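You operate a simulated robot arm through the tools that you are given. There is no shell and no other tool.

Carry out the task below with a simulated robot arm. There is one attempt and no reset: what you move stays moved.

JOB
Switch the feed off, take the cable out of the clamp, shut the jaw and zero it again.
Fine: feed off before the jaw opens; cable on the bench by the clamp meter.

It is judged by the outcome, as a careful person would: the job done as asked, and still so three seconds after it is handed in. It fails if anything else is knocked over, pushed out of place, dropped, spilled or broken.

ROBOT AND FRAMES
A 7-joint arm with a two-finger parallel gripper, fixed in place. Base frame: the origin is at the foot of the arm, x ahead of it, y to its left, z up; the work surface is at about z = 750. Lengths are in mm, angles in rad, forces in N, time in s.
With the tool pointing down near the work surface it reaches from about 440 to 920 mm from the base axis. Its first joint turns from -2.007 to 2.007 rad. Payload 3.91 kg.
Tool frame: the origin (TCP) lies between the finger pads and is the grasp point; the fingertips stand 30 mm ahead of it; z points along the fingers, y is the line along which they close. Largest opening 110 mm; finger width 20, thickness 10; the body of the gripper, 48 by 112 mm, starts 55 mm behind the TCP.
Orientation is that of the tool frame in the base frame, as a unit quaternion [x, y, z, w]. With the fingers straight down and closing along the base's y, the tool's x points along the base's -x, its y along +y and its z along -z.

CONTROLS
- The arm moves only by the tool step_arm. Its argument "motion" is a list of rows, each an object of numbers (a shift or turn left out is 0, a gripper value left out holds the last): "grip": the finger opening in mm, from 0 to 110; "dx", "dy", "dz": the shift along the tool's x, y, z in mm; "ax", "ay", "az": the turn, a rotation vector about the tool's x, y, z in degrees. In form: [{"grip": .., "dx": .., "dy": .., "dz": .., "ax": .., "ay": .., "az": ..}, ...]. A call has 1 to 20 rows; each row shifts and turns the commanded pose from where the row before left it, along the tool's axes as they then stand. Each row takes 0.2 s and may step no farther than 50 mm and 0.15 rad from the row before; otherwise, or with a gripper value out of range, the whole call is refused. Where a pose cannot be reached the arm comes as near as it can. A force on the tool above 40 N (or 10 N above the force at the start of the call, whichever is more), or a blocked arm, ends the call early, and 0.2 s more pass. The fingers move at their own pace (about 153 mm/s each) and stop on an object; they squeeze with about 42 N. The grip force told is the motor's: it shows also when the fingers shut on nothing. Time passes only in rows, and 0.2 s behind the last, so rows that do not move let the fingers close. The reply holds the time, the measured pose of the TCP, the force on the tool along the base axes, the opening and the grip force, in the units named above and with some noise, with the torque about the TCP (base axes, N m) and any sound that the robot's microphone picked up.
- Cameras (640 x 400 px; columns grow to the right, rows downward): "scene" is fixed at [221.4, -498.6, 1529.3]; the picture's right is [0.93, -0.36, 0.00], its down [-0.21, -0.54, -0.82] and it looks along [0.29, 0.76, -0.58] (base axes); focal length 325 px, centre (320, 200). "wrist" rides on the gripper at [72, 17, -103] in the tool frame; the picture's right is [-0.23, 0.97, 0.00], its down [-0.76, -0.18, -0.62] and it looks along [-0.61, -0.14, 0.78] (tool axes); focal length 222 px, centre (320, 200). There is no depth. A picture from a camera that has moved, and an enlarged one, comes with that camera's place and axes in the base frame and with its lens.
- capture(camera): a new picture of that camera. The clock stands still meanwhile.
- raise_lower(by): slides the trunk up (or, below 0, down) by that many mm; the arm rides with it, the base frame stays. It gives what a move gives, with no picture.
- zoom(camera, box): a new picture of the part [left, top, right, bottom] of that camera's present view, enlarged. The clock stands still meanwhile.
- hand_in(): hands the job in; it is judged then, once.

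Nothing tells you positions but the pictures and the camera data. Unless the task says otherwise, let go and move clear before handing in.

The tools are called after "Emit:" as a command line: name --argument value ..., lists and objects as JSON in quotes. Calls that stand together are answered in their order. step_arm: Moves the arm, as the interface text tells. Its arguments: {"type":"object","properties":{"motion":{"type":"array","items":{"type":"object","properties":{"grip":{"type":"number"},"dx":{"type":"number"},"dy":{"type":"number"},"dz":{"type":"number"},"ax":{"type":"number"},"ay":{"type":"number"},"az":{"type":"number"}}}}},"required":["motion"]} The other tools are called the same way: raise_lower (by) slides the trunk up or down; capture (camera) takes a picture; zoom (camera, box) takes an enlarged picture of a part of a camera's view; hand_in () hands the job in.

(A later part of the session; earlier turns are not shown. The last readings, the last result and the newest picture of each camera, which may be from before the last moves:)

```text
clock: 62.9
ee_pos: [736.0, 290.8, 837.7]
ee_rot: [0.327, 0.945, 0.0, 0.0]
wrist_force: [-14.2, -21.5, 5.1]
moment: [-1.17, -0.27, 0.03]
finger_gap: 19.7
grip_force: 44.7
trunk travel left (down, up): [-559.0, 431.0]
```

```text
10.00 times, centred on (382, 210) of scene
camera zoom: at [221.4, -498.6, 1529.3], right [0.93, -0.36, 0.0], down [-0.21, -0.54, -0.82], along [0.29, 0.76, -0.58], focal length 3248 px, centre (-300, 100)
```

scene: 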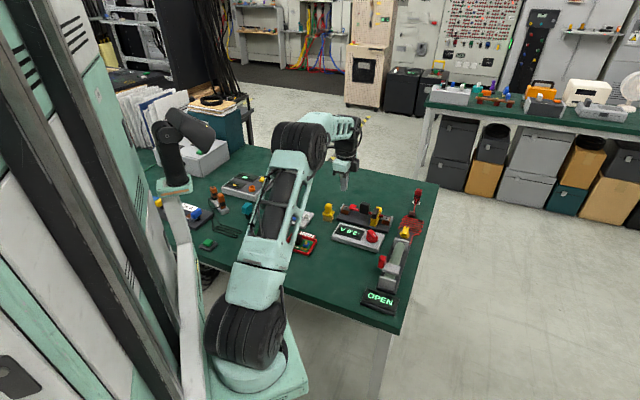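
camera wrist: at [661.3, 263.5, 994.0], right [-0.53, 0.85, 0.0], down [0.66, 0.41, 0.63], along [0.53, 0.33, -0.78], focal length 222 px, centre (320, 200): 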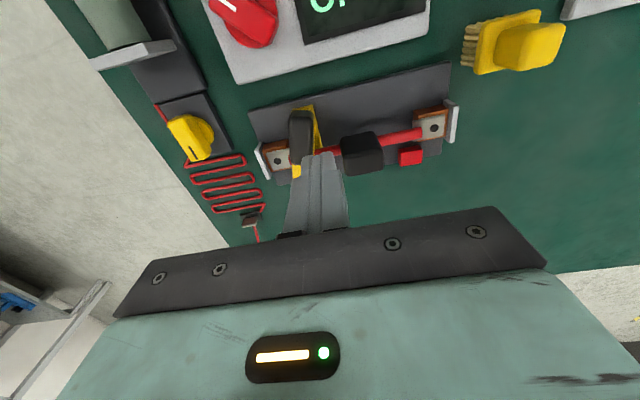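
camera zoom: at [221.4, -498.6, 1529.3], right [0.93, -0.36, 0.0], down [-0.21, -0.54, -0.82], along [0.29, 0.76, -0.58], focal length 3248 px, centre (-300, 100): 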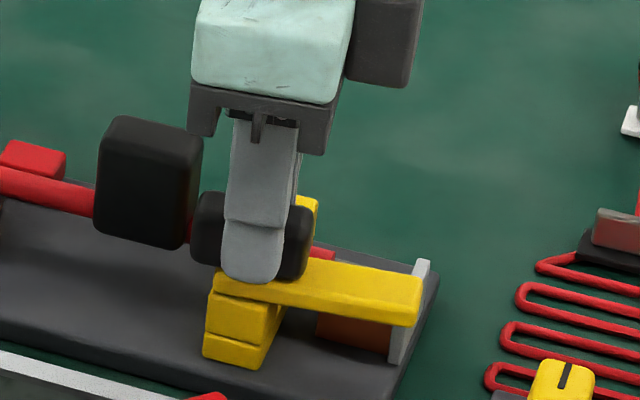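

The jaw is at about 83°, and the 25 N sideways force shows the pivot is about 3 mm nearer the meter than I assumed. I'll relieve that and turn the last few degrees.

Emit:
step_arm --motion '[{"dx": 0.4, "dy": -3}, {"az": 4}, {"az": 4}, {}]'

Emit:
zoom --camera "scene" --box '[350, 190, 414, 230]'

Emit:
capture --camera "wrist"

```text
clock: 63.9
ee_pos: [736.4, 291.3, 838.1]
ee_rot: [0.391, 0.92, 0.002, 0.001]
wrist_force: [5.0, -7.9, -1.0]
moment: [-0.55, 0.08, 0.04]
finger_gap: 19.7
grip_force: 45.1
trunk travel left (down, up): [-559.0, 431.0]
```

```text
10.00 times, centred on (382, 210) of scene
camera zoom: at [221.4, -498.6, 1529.3], right [0.93, -0.36, 0.0], down [-0.21, -0.54, -0.82], along [0.29, 0.76, -0.58], focal length 3248 px, centre (-300, 100)
```

zoom: 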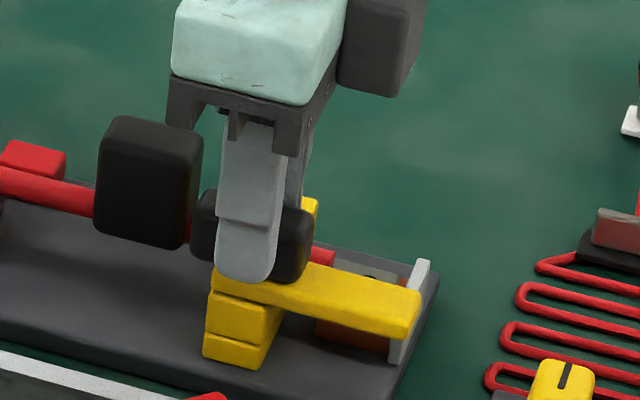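

```text
taken
camera wrist: at [697.4, 353.0, 942.5], right [0.86, 0.51, 0.01], down [0.4, -0.67, 0.62], along [0.32, -0.53, -0.78], focal length 222 px, centre (320, 200)
```

wrist: 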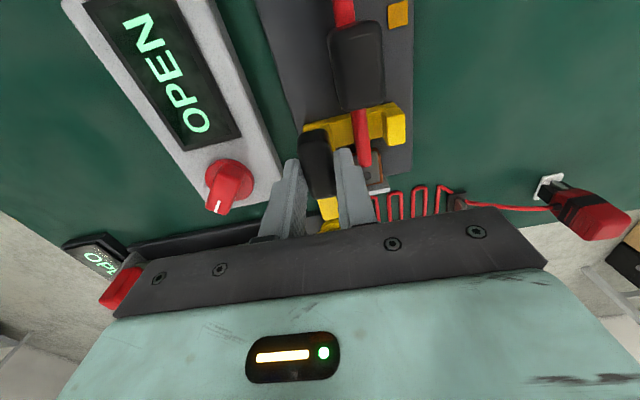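

The display now reads "OPEN" and the arm lies clear of the cable, pointing along e. I'll let go of the tab, rise straight up, and check that the jaw stays open before going for the cable grip.

Emit:
step_arm --motion '[{"grip": 34}, {}, {"dz": -20}, {"dz": -30}, {"dz": -30}, {}]'

Emit:
zoom --camera "scene" --box '[330, 190, 410, 240]'

Emit:
capture --camera "wrist"

Emit:
zoom --camera "wrist" --box '[240, 20, 400, 120]'

```text
clock: 65.3
ee_pos: [734.6, 291.1, 916.9]
ee_rot: [0.391, 0.921, 0.002, 0.0]
wrist_force: [-0.7, -0.3, 0.9]
moment: [-0.02, -0.05, -0.04]
finger_gap: 34.0
grip_force: 0.1
trunk travel left (down, up): [-559.0, 431.0]
```

```text
8.00 times, centred on (370, 215) of scene
camera zoom: at [221.4, -498.6, 1529.3], right [0.93, -0.36, 0.0], down [-0.21, -0.54, -0.82], along [0.29, 0.76, -0.58], focal length 2598 px, centre (-80, 80)
```

zoom: 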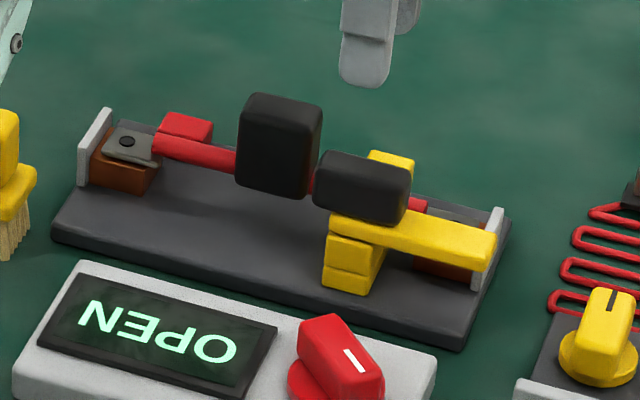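

```text
taken
camera wrist: at [695.9, 354.2, 1021.7], right [0.86, 0.51, 0.0], down [0.4, -0.67, 0.62], along [0.32, -0.53, -0.78], focal length 222 px, centre (320, 200)
```

wrist: 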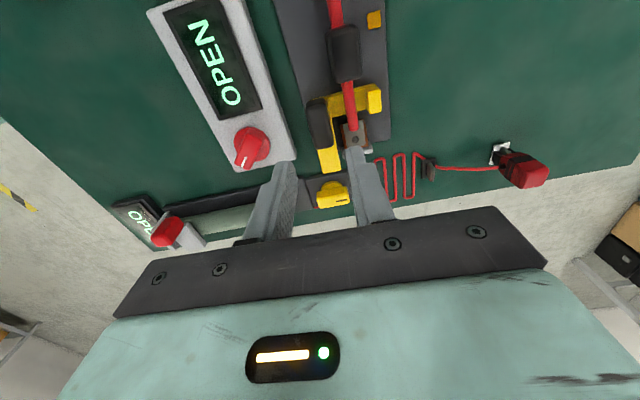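

```text
4.00 times, centred on (320, 70) of wrist
camera zoom: at [695.9, 354.2, 1021.7], right [0.86, 0.51, 0.0], down [0.4, -0.67, 0.62], along [0.32, -0.53, -0.78], focal length 888 px, centre (320, 720)
```

zoom: 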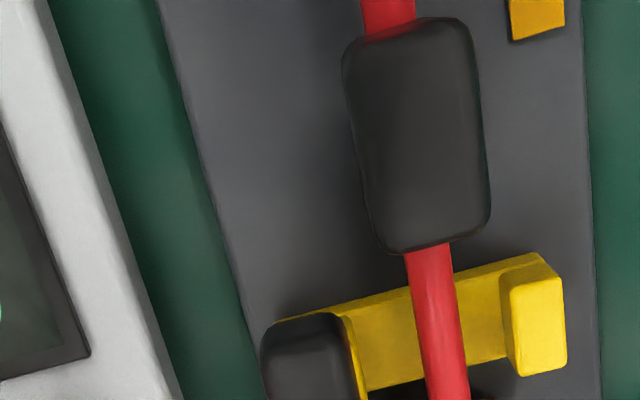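

The jaw holds open on its own, and nothing overlaps the cable now. The cable's black grip is centred near (722, 347). I'll move above it with the fingers across it and come down partway for a check.

Emit:
step_arm --motion '[{"grip": 52, "dx": 24.5, "dy": 15.1}, {"dx": 24.6, "dy": 15.1}, {"az": -1, "dz": 25}, {"dz": 25}, {}]'

Emit:
capture --camera "wrist"

Emit:
zoom --camera "scene" --box '[330, 180, 410, 230]'

```text
clock: 66.5
ee_pos: [723.0, 346.8, 867.9]
ee_rot: [0.382, 0.924, 0.001, 0.001]
wrist_force: [0.2, -0.4, -0.2]
moment: [0.0, 0.03, 0.01]
finger_gap: 52.0
grip_force: 0.0
trunk travel left (down, up): [-559.0, 431.0]
```

```text
taken
camera wrist: at [682.4, 409.9, 972.1], right [0.85, 0.53, 0.0], down [0.41, -0.67, 0.62], along [0.33, -0.53, -0.78], focal length 222 px, centre (320, 200)
```

wrist: 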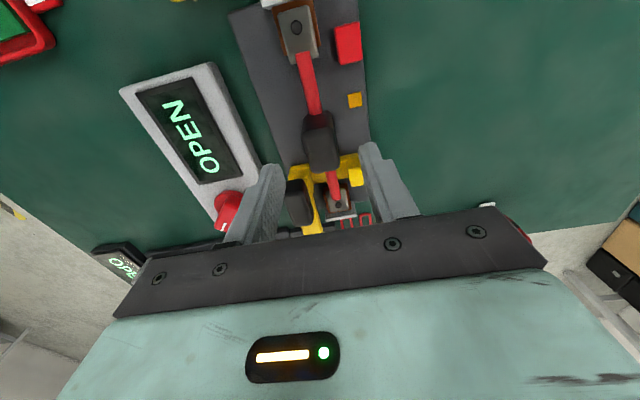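

```text
8.00 times, centred on (370, 205) of scene
camera zoom: at [221.4, -498.6, 1529.3], right [0.93, -0.36, 0.0], down [-0.21, -0.54, -0.82], along [0.29, 0.76, -0.58], focal length 2598 px, centre (-80, 160)
```

zoom: 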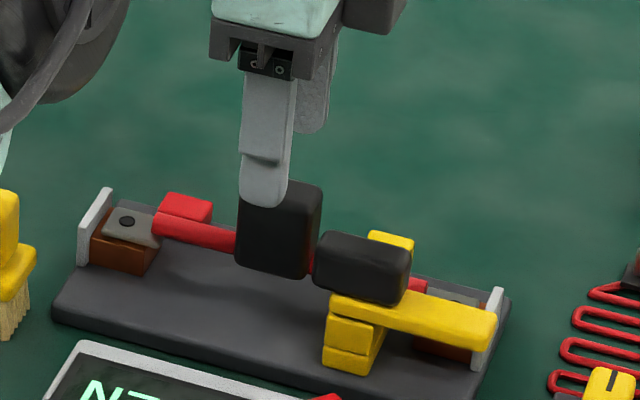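

The fingers straddle the cable grip, with the open jaw's tab well to one side. I'll descend to hold it at mid-height and close.

Emit:
step_arm --motion '[{"dz": 18}, {"dz": 16}, {"dz": 12}, {"dz": 8}, {}]'

Emit:
zoom --camera "scene" --box '[330, 180, 410, 230]'

```text
clock: 67.7
ee_pos: [723.1, 346.6, 813.7]
ee_rot: [0.381, 0.924, 0.003, 0.001]
wrist_force: [-0.9, -0.7, -0.4]
moment: [-0.02, 0.03, -0.01]
finger_gap: 51.8
grip_force: 0.0
trunk travel left (down, up): [-559.0, 431.0]
```

```text
8.00 times, centred on (370, 205) of scene
camera zoom: at [221.4, -498.6, 1529.3], right [0.93, -0.36, 0.0], down [-0.21, -0.54, -0.82], along [0.29, 0.76, -0.58], focal length 2598 px, centre (-80, 160)
```

zoom: 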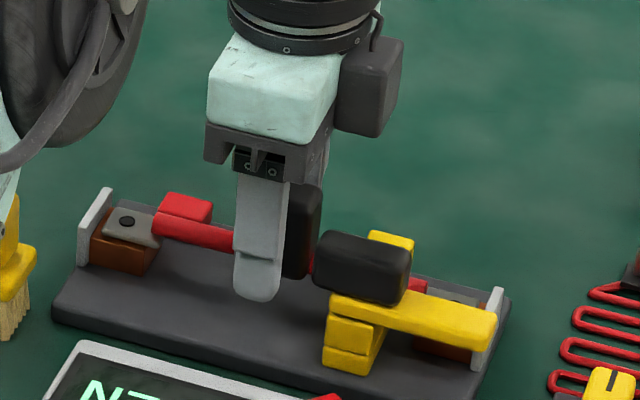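

The fingers are down on both sides of the grip without contact. I'll close and then start a slow lift, reading the force.

Emit:
step_arm --motion '[{"grip": 10}, {}, {}, {}]'

Emit:
step_arm --motion '[{"dz": -3}, {"dz": -4}, {"dz": -4}, {}]'

Emit:
zoom --camera "scene" --box '[330, 180, 410, 230]'

```text
clock: 68.7
ee_pos: [722.7, 346.4, 815.2]
ee_rot: [0.382, 0.924, 0.002, 0.001]
wrist_force: [0.2, 0.2, 0.8]
moment: [0.03, 0.13, 0.01]
finger_gap: 23.3
grip_force: 42.2
trunk travel left (down, up): [-559.0, 431.0]
```

```text
clock: 69.7
ee_pos: [723.1, 346.7, 824.5]
ee_rot: [0.382, 0.924, 0.001, 0.001]
wrist_force: [-0.2, -0.5, -1.4]
moment: [-0.01, 0.0, -0.02]
finger_gap: 23.4
grip_force: 41.4
trunk travel left (down, up): [-559.0, 431.0]
```

```text
8.00 times, centred on (370, 205) of scene
camera zoom: at [221.4, -498.6, 1529.3], right [0.93, -0.36, 0.0], down [-0.21, -0.54, -0.82], along [0.29, 0.76, -0.58], focal length 2598 px, centre (-80, 160)
```

zoom: 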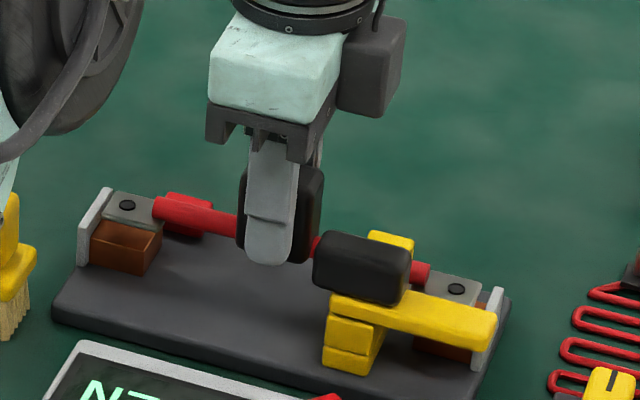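

The cable is rising freely, about 10 mm so far at under 2 N. I'll lift on to clear the fixture by a good margin.

Emit:
step_arm --motion '[{"dz": -10}, {"dz": -15}, {"dz": -20}, {"dz": -20}, {"dz": -20}, {"dz": -15}, {}]'

Emit:
capture --camera "scene"

Emit:
capture --camera "wrist"

Emit:
zoom --camera "scene" --box '[290, 160, 450, 320]'

```text
clock: 71.3
ee_pos: [721.6, 345.2, 925.5]
ee_rot: [0.382, 0.924, 0.002, 0.001]
wrist_force: [-0.7, -0.1, -1.4]
moment: [-0.04, -0.01, 0.01]
finger_gap: 23.0
grip_force: 41.9
trunk travel left (down, up): [-559.0, 431.0]
```

```text
taken
```

scene: 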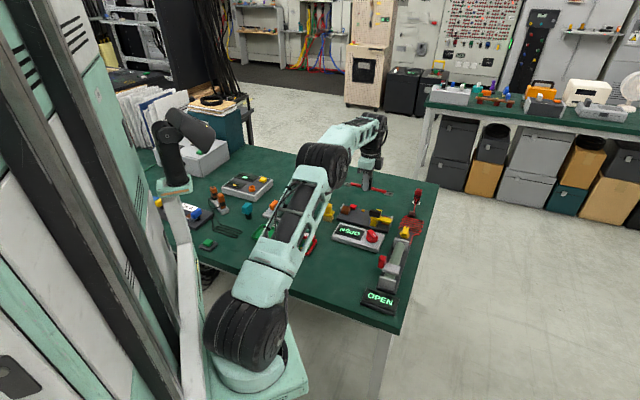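

```text
taken
camera wrist: at [681.7, 407.8, 1029.5], right [0.85, 0.53, 0.0], down [0.41, -0.67, 0.62], along [0.33, -0.53, -0.78], focal length 222 px, centre (320, 200)
```

wrist: 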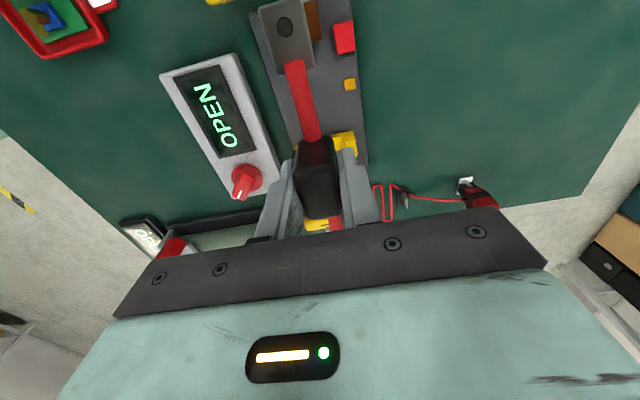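

```text
2.50 times, centred on (370, 240) of scene
camera zoom: at [221.4, -498.6, 1529.3], right [0.93, -0.36, 0.0], down [-0.21, -0.54, -0.82], along [0.29, 0.76, -0.58], focal length 812 px, centre (195, 100)
```

zoom: 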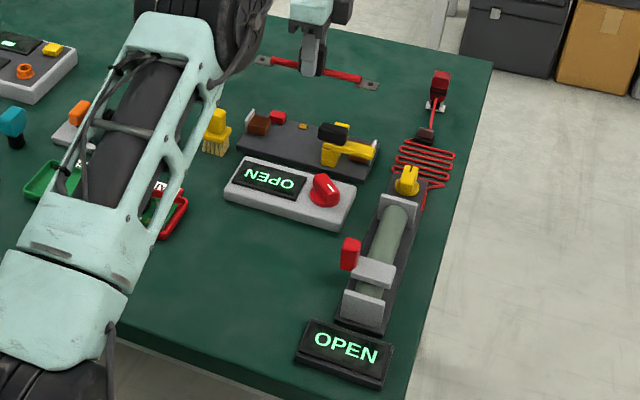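

The cable hangs level and clear. Free bench space lies right in front of the meter box, between the FAIL tray and the slide, centred near e +15, n −195, or about (600, 199). I'll carry it there at this height, which clears the knob and tab by plenty.

Emit:
step_arm --motion '[{"dx": -2.9, "dy": -32}, {"dx": -2.9, "dy": -32}, {"dx": -2.9, "dy": -32}, {"dx": -2.9, "dy": -32}, {"dx": -2.9, "dy": -32}, {"dy": -31.8}, {}]'

Emit:
capture --camera "wrist"

Emit:
zoom --camera "scene" --box '[270, 170, 430, 330]'

```text
clock: 72.9
ee_pos: [596.7, 199.6, 923.7]
ee_rot: [0.381, 0.925, 0.002, 0.002]
wrist_force: [-0.4, 0.0, -1.5]
moment: [0.01, -0.02, -0.01]
finger_gap: 23.4
grip_force: 42.1
trunk travel left (down, up): [-559.0, 431.0]
```

```text
taken
camera wrist: at [557.2, 262.5, 1028.1], right [0.85, 0.53, 0.0], down [0.41, -0.67, 0.62], along [0.33, -0.53, -0.78], focal length 222 px, centre (320, 200)
```

wrist: 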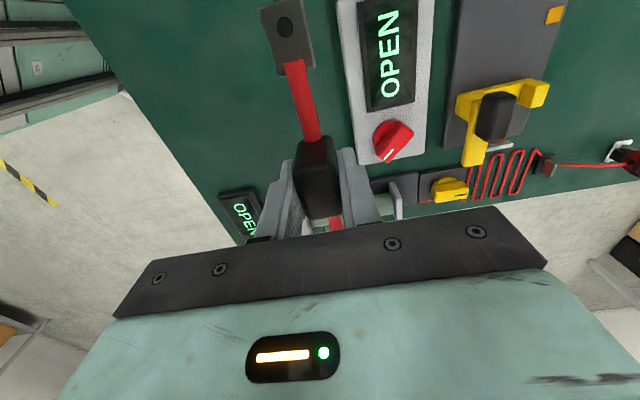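

```text
2.50 times, centred on (350, 250) of scene
camera zoom: at [221.4, -498.6, 1529.3], right [0.93, -0.36, 0.0], down [-0.21, -0.54, -0.82], along [0.29, 0.76, -0.58], focal length 812 px, centre (245, 75)
```

zoom: 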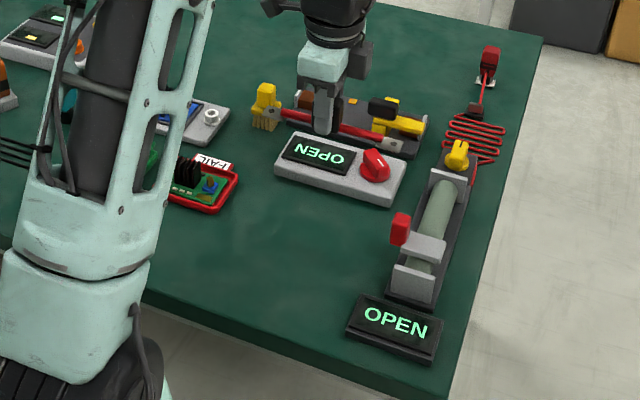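

The cable hovers over the clear strip in front of the meter. I'll lower to about 45 mm above the bench and check the clearance at both ends.

Emit:
step_arm --motion '[{"dz": 25}, {"dz": 25}, {"dz": 25}, {"dz": 15}, {}]'

Emit:
capture --camera "wrist"

Emit:
zoom --camera "scene" --box '[270, 190, 414, 280]'

```text
clock: 74.1
ee_pos: [598.7, 201.6, 835.5]
ee_rot: [0.382, 0.924, 0.003, 0.002]
wrist_force: [-0.7, -0.2, -1.2]
moment: [-0.04, 0.06, -0.02]
finger_gap: 23.4
grip_force: 42.2
trunk travel left (down, up): [-559.0, 431.0]
```

```text
taken
camera wrist: at [558.4, 263.5, 939.1], right [0.85, 0.53, 0.0], down [0.41, -0.67, 0.62], along [0.33, -0.53, -0.78], focal length 222 px, centre (320, 200)
```

wrist: 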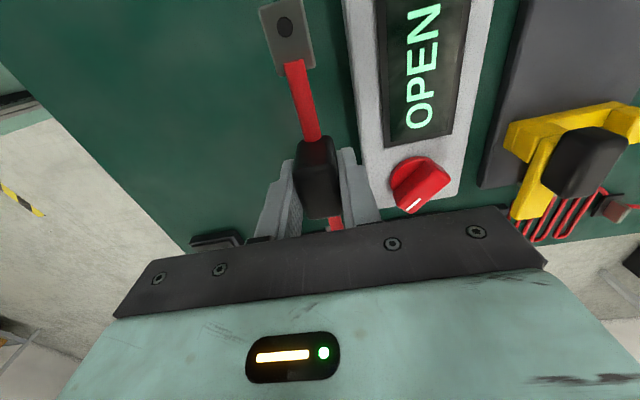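

```text
4.44 times, centred on (342, 235) of scene
camera zoom: at [221.4, -498.6, 1529.3], right [0.93, -0.36, 0.0], down [-0.21, -0.54, -0.82], along [0.29, 0.76, -0.58], focal length 1443 px, centre (222, 44)
```

zoom: 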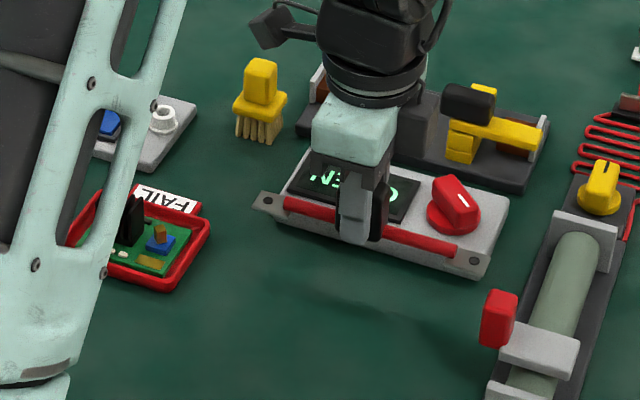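

Both ends are clear: the left lug is well short of the FAIL tray and the right lug about 20 mm from the slide's carriage. I'll lower slowly and stop at first contact with the bench.

Emit:
step_arm --motion '[{"dz": 15}, {"dz": 13}, {"dz": 8}, {"dz": 4}, {}]'

Emit:
step_arm --motion '[{"dz": 3}, {"dz": 2}, {}]'

Emit:
zoom --camera "scene" --box '[300, 205, 396, 265]'

```text
clock: 75.3
ee_pos: [598.0, 199.7, 794.0]
ee_rot: [0.382, 0.924, 0.002, 0.002]
wrist_force: [0.5, 0.0, -0.4]
moment: [-0.02, 0.0, 0.01]
finger_gap: 23.4
grip_force: 42.1
trunk travel left (down, up): [-559.0, 431.0]
```

```text
clock: 76.1
ee_pos: [597.5, 199.5, 789.3]
ee_rot: [0.382, 0.924, 0.002, 0.002]
wrist_force: [-0.4, 0.0, -1.1]
moment: [0.0, 0.01, -0.02]
finger_gap: 23.3
grip_force: 41.6
trunk travel left (down, up): [-559.0, 431.0]
```

```text
6.67 times, centred on (348, 235) of scene
camera zoom: at [221.4, -498.6, 1529.3], right [0.93, -0.36, 0.0], down [-0.21, -0.54, -0.82], along [0.29, 0.76, -0.58], focal length 2165 px, centre (133, -33)
```

zoom: 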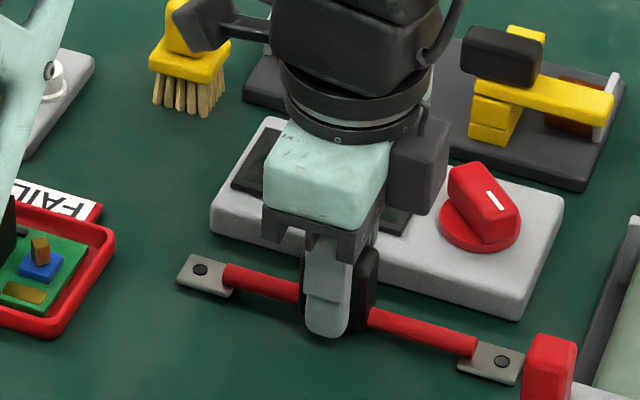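

There's no contact yet at TCP z 789. I'll go down in 1–2 mm steps until the bench carries the cable.

Emit:
step_arm --motion '[{"dz": 1.5}, {"dz": 1.5}, {}]'

Emit:
step_arm --motion '[{"dz": 1.5}, {"dz": 1}, {}]'

Emit:
zoom --camera "scene" --box '[300, 205, 396, 265]'

```text
clock: 76.9
ee_pos: [598.2, 199.1, 786.2]
ee_rot: [0.382, 0.924, 0.003, 0.001]
wrist_force: [0.4, 1.2, 6.9]
moment: [0.32, 0.41, -0.04]
finger_gap: 23.1
grip_force: 41.8
trunk travel left (down, up): [-559.0, 431.0]
```

```text
clock: 77.7
ee_pos: [598.0, 199.7, 783.4]
ee_rot: [0.382, 0.924, 0.003, 0.002]
wrist_force: [0.6, -3.9, 30.0]
moment: [-0.23, 0.17, 0.01]
finger_gap: 23.6
grip_force: 42.0
trunk travel left (down, up): [-559.0, 431.0]
```

```text
6.67 times, centred on (348, 235) of scene
camera zoom: at [221.4, -498.6, 1529.3], right [0.93, -0.36, 0.0], down [-0.21, -0.54, -0.82], along [0.29, 0.76, -0.58], focal length 2165 px, centre (133, -33)
```

zoom: 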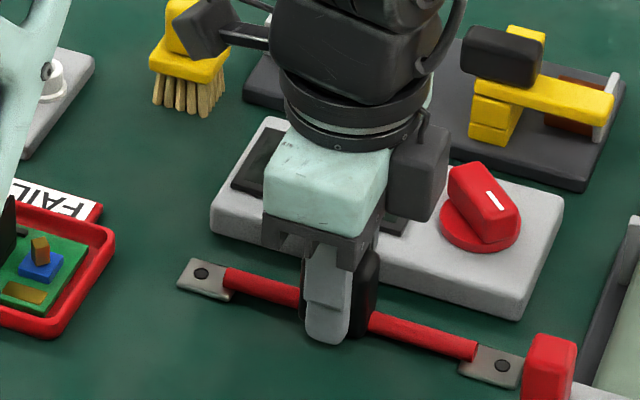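

The bench now carries the cable, with contact at TCP z about 786. I'll ease off the downward push, open the fingers just enough, and lift straight off.

Emit:
step_arm --motion '[{"dz": -2}, {}, {"grip": 30}, {"grip": 36}, {}]'

Emit:
step_arm --motion '[{"dz": -10}, {"dz": -20}, {"dz": -30}, {"dz": -40}, {"dz": -40}, {}]'

Emit:
zoom --camera "scene" --box '[300, 200, 412, 270]'

Emit:
capture --camera "wrist"

```text
clock: 78.9
ee_pos: [597.0, 200.1, 785.2]
ee_rot: [0.382, 0.924, 0.002, 0.001]
wrist_force: [0.8, 0.3, -0.4]
moment: [0.02, 0.0, 0.02]
finger_gap: 36.1
grip_force: 0.0
trunk travel left (down, up): [-559.0, 431.0]
```

```text
clock: 80.3
ee_pos: [595.4, 197.7, 924.6]
ee_rot: [0.381, 0.924, 0.002, 0.002]
wrist_force: [-1.1, 0.1, -0.1]
moment: [-0.01, -0.04, -0.01]
finger_gap: 36.0
grip_force: 0.0
trunk travel left (down, up): [-559.0, 431.0]
```

```text
5.71 times, centred on (356, 235) of scene
camera zoom: at [221.4, -498.6, 1529.3], right [0.93, -0.36, 0.0], down [-0.21, -0.54, -0.82], along [0.29, 0.76, -0.58], focal length 1856 px, centre (114, 0)
```

zoom: 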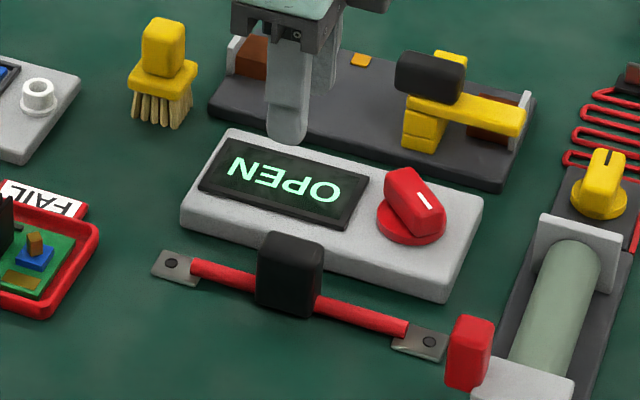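

```text
taken
camera wrist: at [555.5, 260.6, 1029.1], right [0.85, 0.53, 0.0], down [0.41, -0.67, 0.62], along [0.33, -0.53, -0.78], focal length 222 px, centre (320, 200)
```

wrist: 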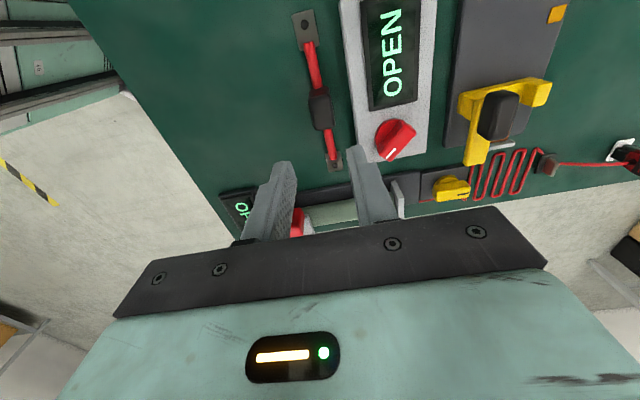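

The cable now lies on the bench right in front of the meter, upright on its grip, and nothing nearby was touched. Next I'll return above the jaw's tab at about (735, 292), with the fingers across it, to swing the jaw shut.

Emit:
step_arm --motion '[{"dx": -6.5, "dy": 33.1, "grip": 42}, {"dx": -6.5, "dy": 33.1}, {"dx": -6.5, "dy": 33.1}, {"dx": -6.5, "dy": 33.1}, {"dx": -6.5, "dy": 33.1}, {"dz": 30}, {"dz": 25}, {}]'

Emit:
zoom --camera "wrist" --box '[240, 90, 400, 190]'

Emit:
zoom --camera "scene" --box '[340, 185, 420, 235]'

```text
clock: 82.1
ee_pos: [737.0, 295.1, 871.4]
ee_rot: [0.382, 0.924, 0.002, 0.001]
wrist_force: [0.2, 0.2, 0.5]
moment: [-0.01, -0.01, -0.01]
finger_gap: 41.9
grip_force: 0.1
trunk travel left (down, up): [-559.0, 431.0]
```

```text
4.00 times, centred on (320, 140) of wrist
camera zoom: at [697.4, 358.5, 974.6], right [0.85, 0.53, 0.0], down [0.41, -0.67, 0.62], along [0.33, -0.53, -0.78], focal length 888 px, centre (320, 440)
```

zoom: 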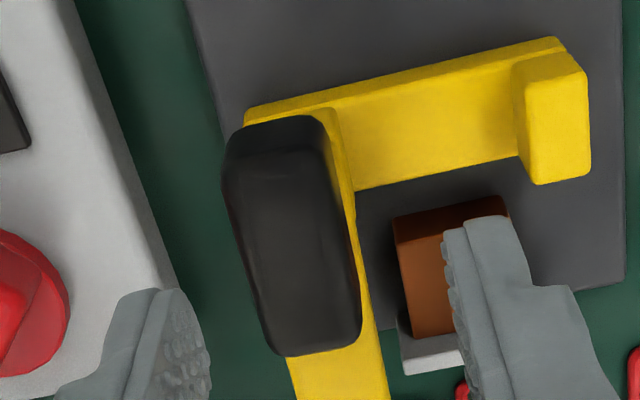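

```text
8.00 times, centred on (380, 210) of scene
camera zoom: at [221.4, -498.6, 1529.3], right [0.93, -0.36, 0.0], down [-0.21, -0.54, -0.82], along [0.29, 0.76, -0.58], focal length 2598 px, centre (-160, 120)
```

zoom: 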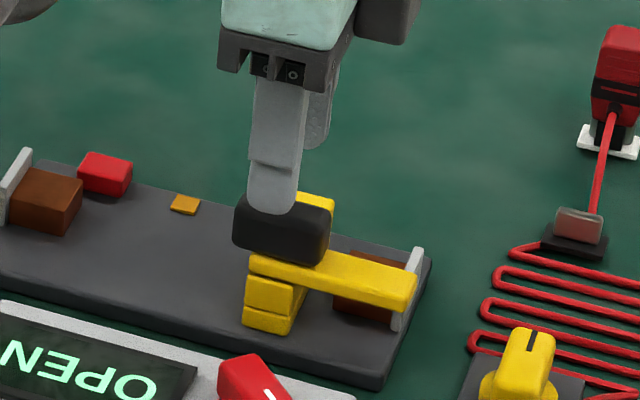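

The tab is about 3 mm left of the finger midline. I'll correct that, descend to the same height as before, and grip it.

Emit:
step_arm --motion '[{"dx": -1, "dy": -3.2}, {"dz": 15}, {"dz": 12}, {"dz": 6}, {"grip": 10}, {}, {}]'

Emit:
zoom --camera "scene" --box '[340, 185, 420, 235]'

```text
clock: 83.7
ee_pos: [735.0, 291.9, 838.8]
ee_rot: [0.382, 0.924, 0.002, 0.001]
wrist_force: [5.8, 5.6, -1.2]
moment: [0.2, 0.42, 0.0]
finger_gap: 19.6
grip_force: 45.3
trunk travel left (down, up): [-559.0, 431.0]
```

```text
8.00 times, centred on (380, 210) of scene
camera zoom: at [221.4, -498.6, 1529.3], right [0.93, -0.36, 0.0], down [-0.21, -0.54, -0.82], along [0.29, 0.76, -0.58], focal length 2598 px, centre (-160, 120)
```

zoom: 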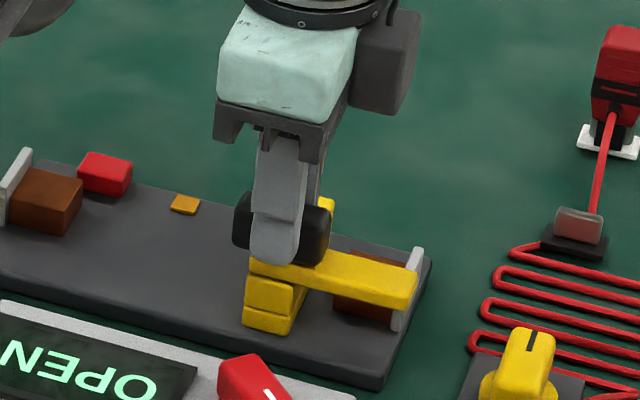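

I have it gripped, with a light 8 N offset. I'll shift 1 mm to relieve it and turn the jaw back the first 30°.

Emit:
step_arm --motion '[{"dy": 1}, {"az": -6}, {"az": -6}, {"az": -6}, {"az": -6}, {"az": -6}, {}]'

Emit:
zoom --camera "scene" --box '[340, 185, 420, 235]'

```text
clock: 85.3
ee_pos: [736.0, 291.5, 838.9]
ee_rot: [0.129, 0.992, 0.0, 0.0]
wrist_force: [-10.3, -6.4, 1.5]
moment: [0.06, 1.59, 0.0]
finger_gap: 19.6
grip_force: 45.3
trunk travel left (down, up): [-559.0, 431.0]
```

```text
8.00 times, centred on (380, 210) of scene
camera zoom: at [221.4, -498.6, 1529.3], right [0.93, -0.36, 0.0], down [-0.21, -0.54, -0.82], along [0.29, 0.76, -0.58], focal length 2598 px, centre (-160, 120)
```

zoom: 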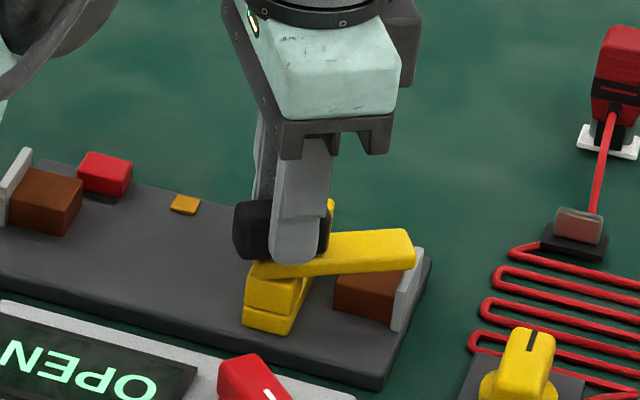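

It's turning back smoothly. I'll relieve the small force and continue another 30°.

Emit:
step_arm --motion '[{"dx": 1, "dy": -1, "az": -6}, {"az": -6}, {"az": -6}, {"az": -6}, {"az": -6}, {}]'

Emit:
zoom --camera "scene" --box '[340, 185, 420, 235]'

```text
clock: 86.7
ee_pos: [735.2, 291.3, 838.4]
ee_rot: [-0.132, 0.991, 0.001, 0.003]
wrist_force: [5.2, 11.1, -5.9]
moment: [0.23, -0.59, 0.0]
finger_gap: 20.0
grip_force: 44.9
trunk travel left (down, up): [-559.0, 431.0]
```

```text
8.00 times, centred on (380, 210) of scene
camera zoom: at [221.4, -498.6, 1529.3], right [0.93, -0.36, 0.0], down [-0.21, -0.54, -0.82], along [0.29, 0.76, -0.58], focal length 2598 px, centre (-160, 120)
```

zoom: 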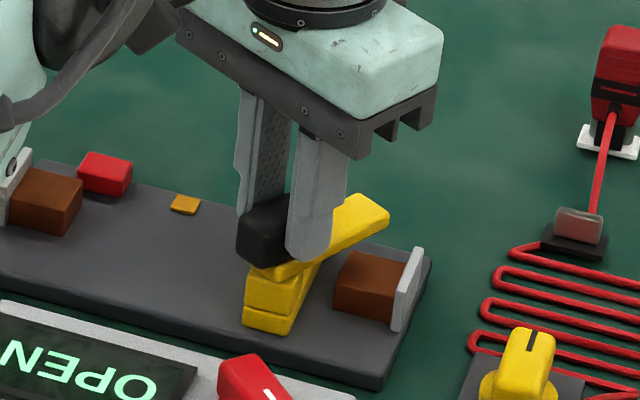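

About 30° remains. I'll ease the offset by 1 mm and turn on toward shut in 6° steps.

Emit:
step_arm --motion '[{"dx": -0.8, "dy": 1, "az": -6}, {"az": -6}, {"az": -6}, {"az": -6}, {}]'

Emit:
step_arm --motion '[{"az": -3}, {"az": -3}, {}]'

Emit:
zoom --camera "scene" --box '[340, 190, 420, 240]'

Emit:
zoom --camera "wrist" --box '[240, 60, 400, 160]'

```text
clock: 87.9
ee_pos: [735.5, 291.6, 839.8]
ee_rot: [-0.335, 0.942, 0.001, 0.001]
wrist_force: [-0.4, 2.1, -0.4]
moment: [0.27, -0.15, -0.03]
finger_gap: 19.6
grip_force: 44.9
trunk travel left (down, up): [-559.0, 431.0]
```

```text
clock: 88.7
ee_pos: [734.7, 291.9, 838.2]
ee_rot: [-0.384, 0.923, 0.0, 0.002]
wrist_force: [-4.6, -0.4, -0.3]
moment: [0.18, 0.08, -0.07]
finger_gap: 19.8
grip_force: 44.8
trunk travel left (down, up): [-559.0, 431.0]
```

```text
8.00 times, centred on (380, 215) of scene
camera zoom: at [221.4, -498.6, 1529.3], right [0.93, -0.36, 0.0], down [-0.21, -0.54, -0.82], along [0.29, 0.76, -0.58], focal length 2598 px, centre (-160, 80)
```

zoom: 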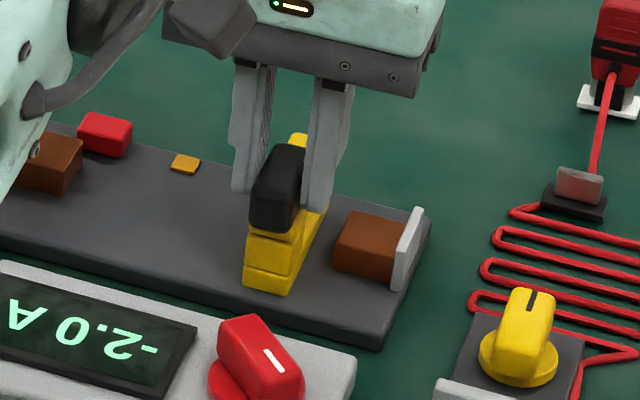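

```text
4.00 times, centred on (320, 110) of wrist
camera zoom: at [671.9, 252.1, 942.6], right [-0.53, 0.85, 0.0], down [0.66, 0.41, 0.63], along [0.53, 0.33, -0.78], focal length 888 px, centre (320, 560)
```

zoom: 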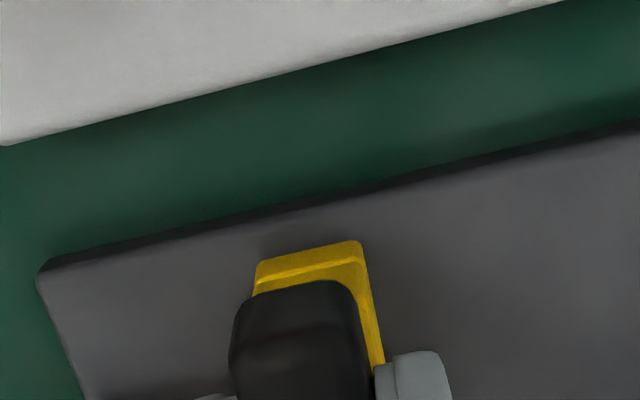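

The display has returned to −2.0 A, so the jaw registers as shut. I'll press 2° further against its stop to be sure it is fully home, then return and let go.

Emit:
step_arm --motion '[{"az": -2}, {}]'

Emit:
step_arm --motion '[{"grip": 40}, {}, {"dz": -20}, {"dz": -30}, {"dz": -40}, {}]'

Emit:
zoom --camera "scene" --box '[300, 190, 412, 260]'

Emit:
zoom --camera "wrist" --box '[240, 60, 400, 160]'

```text
clock: 89.3
ee_pos: [736.4, 292.6, 837.1]
ee_rot: [-0.399, 0.917, -0.001, 0.002]
wrist_force: [-3.8, 1.3, -0.7]
moment: [-0.13, 0.36, -1.16]
finger_gap: 19.8
grip_force: 45.0
trunk travel left (down, up): [-559.0, 431.0]
```

```text
clock: 90.7
ee_pos: [737.1, 290.0, 929.5]
ee_rot: [-0.4, 0.916, -0.001, 0.002]
wrist_force: [0.7, 0.0, -0.4]
moment: [-0.02, 0.0, 0.01]
finger_gap: 39.9
grip_force: 0.0
trunk travel left (down, up): [-559.0, 431.0]
```

```text
5.71 times, centred on (356, 225) of scene
camera zoom: at [221.4, -498.6, 1529.3], right [0.93, -0.36, 0.0], down [-0.21, -0.54, -0.82], along [0.29, 0.76, -0.58], focal length 1856 px, centre (114, 57)
```

zoom: 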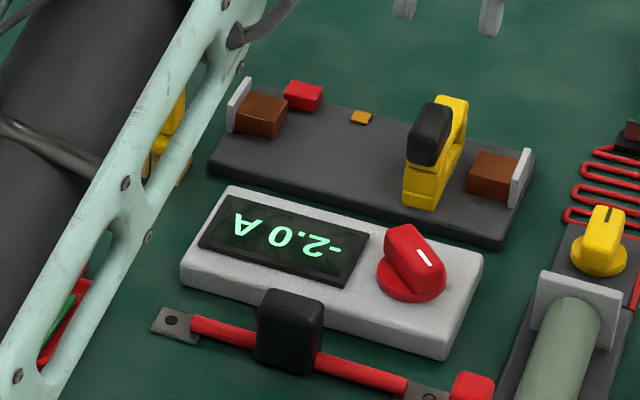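

```text
4.00 times, centred on (320, 110) of wrist
camera zoom: at [674.1, 248.1, 1032.9], right [-0.56, 0.83, 0.0], down [0.65, 0.44, 0.63], along [0.52, 0.35, -0.78], focal length 888 px, centre (320, 560)
```

zoom: 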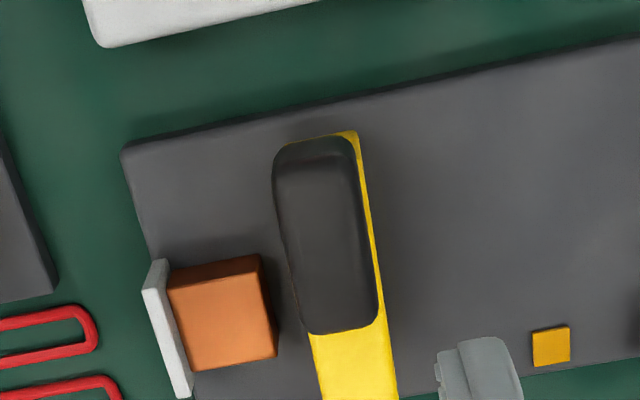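

The jaw sits firmly on its stop, the arm is back over both posts, and the meter shows −2.0 A with the feed lamp dark. Next comes the red zero knob on the meter, near (677, 221). I'll move to view it closely from above.

Emit:
step_arm --motion '[{"az": 2, "dx": 35}, {"dx": 30, "dy": -6}, {"dz": 20}, {}]'

Emit:
capture --camera "wrist"

Emit:
zoom --camera "wrist" --box '[240, 30, 400, 130]'

Emit:
zoom --camera "scene" --box '[354, 222, 386, 242]'

```text
clock: 91.7
ee_pos: [695.0, 239.9, 910.4]
ee_rot: [-0.383, 0.924, 0.001, 0.003]
wrist_force: [-0.7, -0.1, 0.3]
moment: [-0.01, -0.02, -0.04]
finger_gap: 39.9
grip_force: 0.1
trunk travel left (down, up): [-559.0, 431.0]
```

```text
taken
camera wrist: at [632.1, 200.3, 1012.8], right [-0.53, 0.85, 0.0], down [0.66, 0.41, 0.63], along [0.53, 0.33, -0.78], focal length 222 px, centre (320, 200)
```

wrist: 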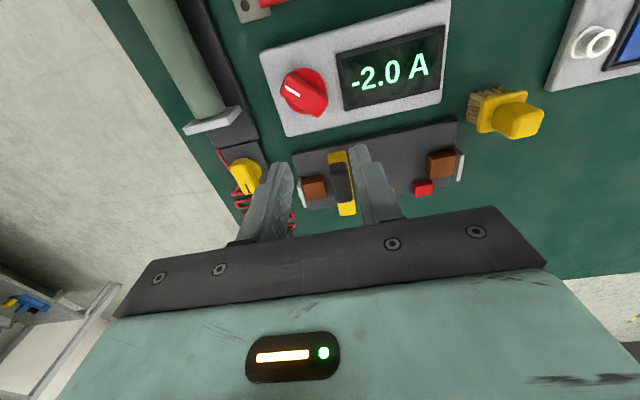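

```text
4.00 times, centred on (320, 80) of wrist
camera zoom: at [632.1, 200.3, 1012.8], right [-0.53, 0.85, 0.0], down [0.66, 0.41, 0.63], along [0.53, 0.33, -0.78], focal length 888 px, centre (320, 680)
```

zoom: 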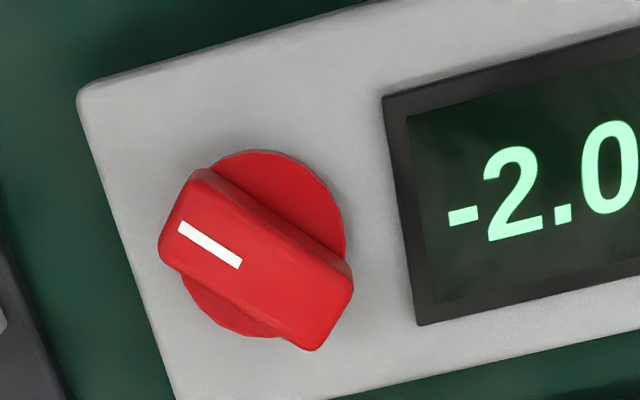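

```text
16.00 times, centred on (370, 232) of scene
camera zoom: at [221.4, -498.6, 1529.3], right [0.93, -0.36, 0.0], down [-0.21, -0.54, -0.82], along [0.29, 0.76, -0.58], focal length 5196 px, centre (-480, -312)
```

zoom: 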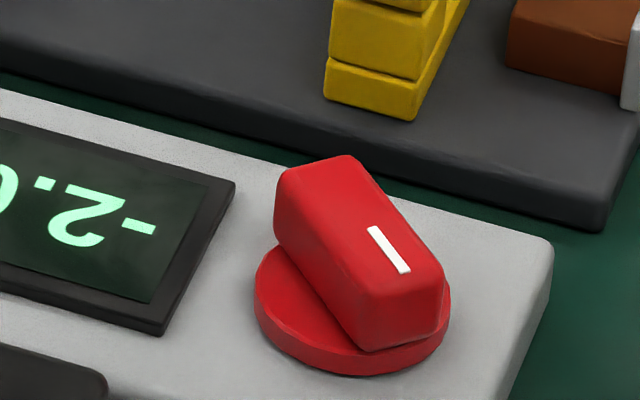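

The knob is a red bar on a disc. I place its axis near (684.5, 216.5) with the bar running along base y, its white mark toward −y, and its top at about z 800. I'll turn the wrist so the fingers close along base x and stand over it.

Emit:
step_arm --motion '[{"az": -7.5}, {"az": -7.5}, {"az": -7.5}, {"az": -7.5}, {"az": -7.5}, {"az": -7.5}, {"dx": 23.4, "dy": 10.5}, {"dz": 25}, {"dz": 20}, {}]'

Emit:
capture --camera "wrist"

Emit:
zoom --camera "wrist" --box '[240, 80, 400, 180]'

Emit:
zoom --camera "scene" --box '[310, 190, 406, 250]'

```text
clock: 93.9
ee_pos: [684.1, 217.4, 863.7]
ee_rot: [0.707, -0.707, 0.0, -0.002]
wrist_force: [0.4, -0.6, -0.1]
moment: [-0.01, 0.03, -0.01]
finger_gap: 40.0
grip_force: 0.0
trunk travel left (down, up): [-559.0, 431.0]
```

```text
taken
camera wrist: at [666.2, 144.7, 967.5], right [-0.97, 0.23, 0.0], down [0.17, 0.76, 0.63], along [0.14, 0.61, -0.78], focal length 222 px, centre (320, 200)
```

wrist: 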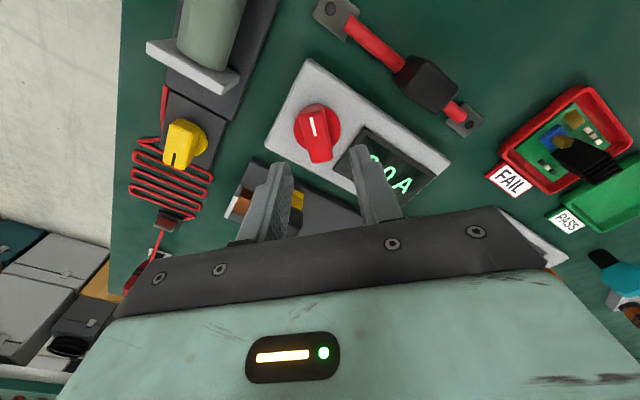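

```text
4.00 times, centred on (320, 130) of wrist
camera zoom: at [666.2, 144.7, 967.5], right [-0.97, 0.23, 0.0], down [0.17, 0.76, 0.63], along [0.14, 0.61, -0.78], focal length 888 px, centre (320, 480)
```

zoom: 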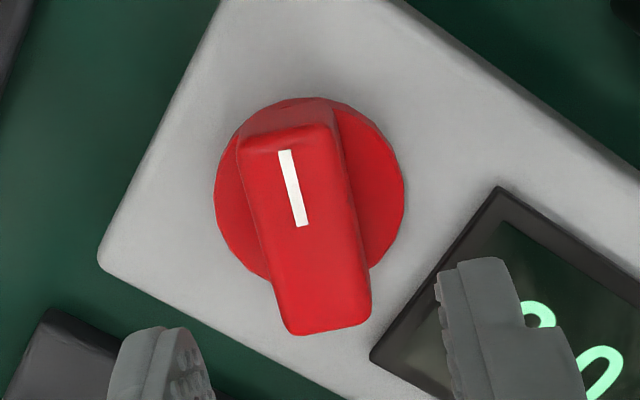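

```text
6.67 times, centred on (358, 220) of scene
camera zoom: at [221.4, -498.6, 1529.3], right [0.93, -0.36, 0.0], down [-0.21, -0.54, -0.82], along [0.29, 0.76, -0.58], focal length 2165 px, centre (67, 67)
```

zoom: 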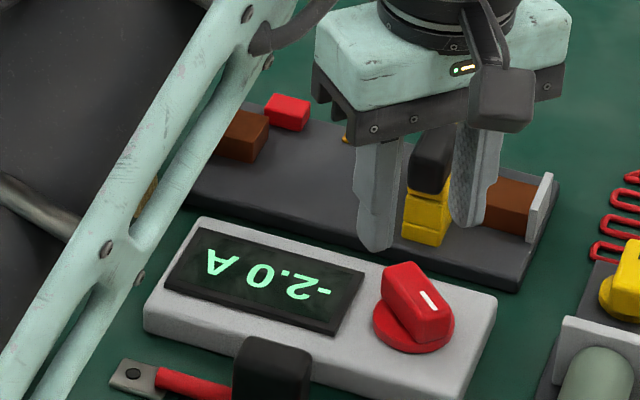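

The bar is centred at about (684.6, 215.5), right under the tool, and the scene camera shows the display plainly. I'll narrow the fingers, descend beside the bar above its disc, and close on it.

Emit:
step_arm --motion '[{"grip": 30, "dx": 1}, {"dz": 15}, {"dz": 15}, {"dz": 10}, {"dz": 4}, {}]'

Emit:
zoom --camera "wrist" --box '[240, 100, 400, 200]'

Emit:
zoom --camera "scene" --box '[330, 205, 394, 245]'

```text
clock: 95.3
ee_pos: [684.5, 216.4, 818.8]
ee_rot: [0.707, -0.707, -0.001, -0.002]
wrist_force: [0.1, 0.4, 0.0]
moment: [-0.01, 0.03, 0.0]
finger_gap: 29.9
grip_force: 0.0
trunk travel left (down, up): [-559.0, 431.0]
```

```text
4.00 times, centred on (320, 150) of wrist
camera zoom: at [667.0, 143.8, 923.1], right [-0.97, 0.23, 0.0], down [0.17, 0.76, 0.63], along [0.14, 0.61, -0.78], focal length 888 px, centre (320, 400)
```

zoom: 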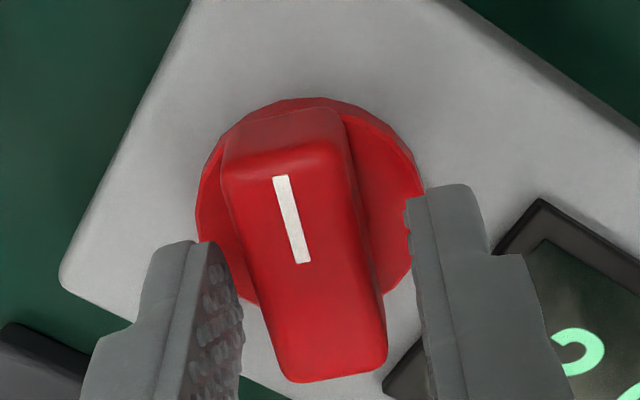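

```text
10.00 times, centred on (362, 225) of scene
camera zoom: at [221.4, -498.6, 1529.3], right [0.93, -0.36, 0.0], down [-0.21, -0.54, -0.82], along [0.29, 0.76, -0.58], focal length 3248 px, centre (-100, -50)
```

zoom: 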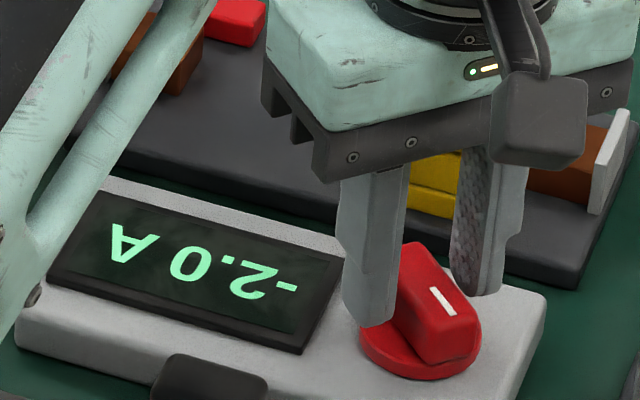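

The fingers straddle the bar cleanly. I'll close on it and turn a small 6° clockwise (seen from above) to learn the knob's direction and scale.

Emit:
step_arm --motion '[{"grip": 8}, {}, {}]'

Emit:
step_arm --motion '[{"az": 3}, {"az": 3}, {}]'

Emit:
zoom --camera "scene" --box '[330, 205, 394, 245]'

```text
clock: 96.1
ee_pos: [685.4, 217.4, 819.1]
ee_rot: [0.707, -0.707, 0.001, -0.003]
wrist_force: [15.3, 3.3, -3.7]
moment: [0.74, -0.39, -0.01]
finger_gap: 19.8
grip_force: 45.1
trunk travel left (down, up): [-559.0, 431.0]
```

```text
clock: 96.9
ee_pos: [685.1, 216.6, 819.9]
ee_rot: [-0.669, 0.743, -0.001, 0.003]
wrist_force: [21.1, 4.2, -5.7]
moment: [0.54, -0.53, -0.02]
finger_gap: 19.7
grip_force: 45.4
trunk travel left (down, up): [-559.0, 431.0]
```

```text
10.00 times, centred on (362, 225) of scene
camera zoom: at [221.4, -498.6, 1529.3], right [0.93, -0.36, 0.0], down [-0.21, -0.54, -0.82], along [0.29, 0.76, -0.58], focal length 3248 px, centre (-100, -50)
```

zoom: 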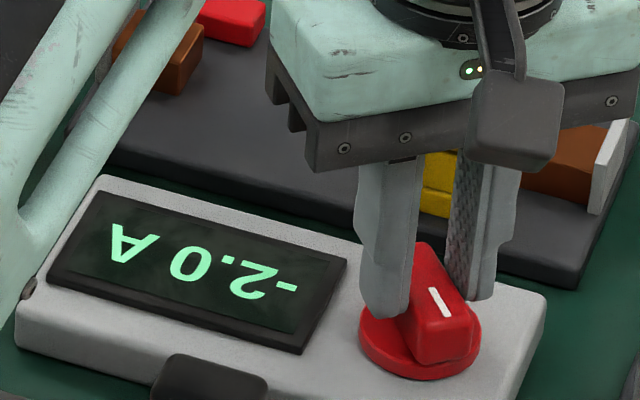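

The reading hasn't changed after 6°, and there's a 20 N side force, so my centring is about 2–3 mm off in x. I'll relieve that first and then turn a bit more.

Emit:
step_arm --motion '[{"dy": -1.5}, {"dy": -1}, {}]'

Emit:
step_arm --motion '[{"az": 4}, {"az": 4}, {"az": 4}, {}]'

Emit:
zoom --camera "scene" --box '[330, 205, 394, 245]'

```text
clock: 97.7
ee_pos: [687.2, 216.6, 819.2]
ee_rot: [-0.67, 0.743, -0.001, 0.001]
wrist_force: [2.0, 1.2, 3.0]
moment: [0.44, 0.21, 0.0]
finger_gap: 19.6
grip_force: 45.1
trunk travel left (down, up): [-559.0, 431.0]
```

```text
clock: 98.7
ee_pos: [685.7, 216.7, 819.6]
ee_rot: [-0.589, 0.808, 0.0, 0.002]
wrist_force: [-8.2, 4.6, 5.4]
moment: [-0.95, 0.73, -0.01]
finger_gap: 20.0
grip_force: 44.7
trunk travel left (down, up): [-559.0, 431.0]
```

```text
10.00 times, centred on (362, 225) of scene
camera zoom: at [221.4, -498.6, 1529.3], right [0.93, -0.36, 0.0], down [-0.21, -0.54, -0.82], along [0.29, 0.76, -0.58], focal length 3248 px, centre (-100, -50)
```

zoom: 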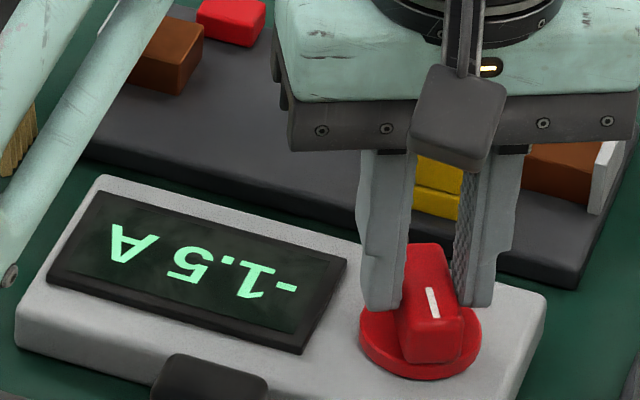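

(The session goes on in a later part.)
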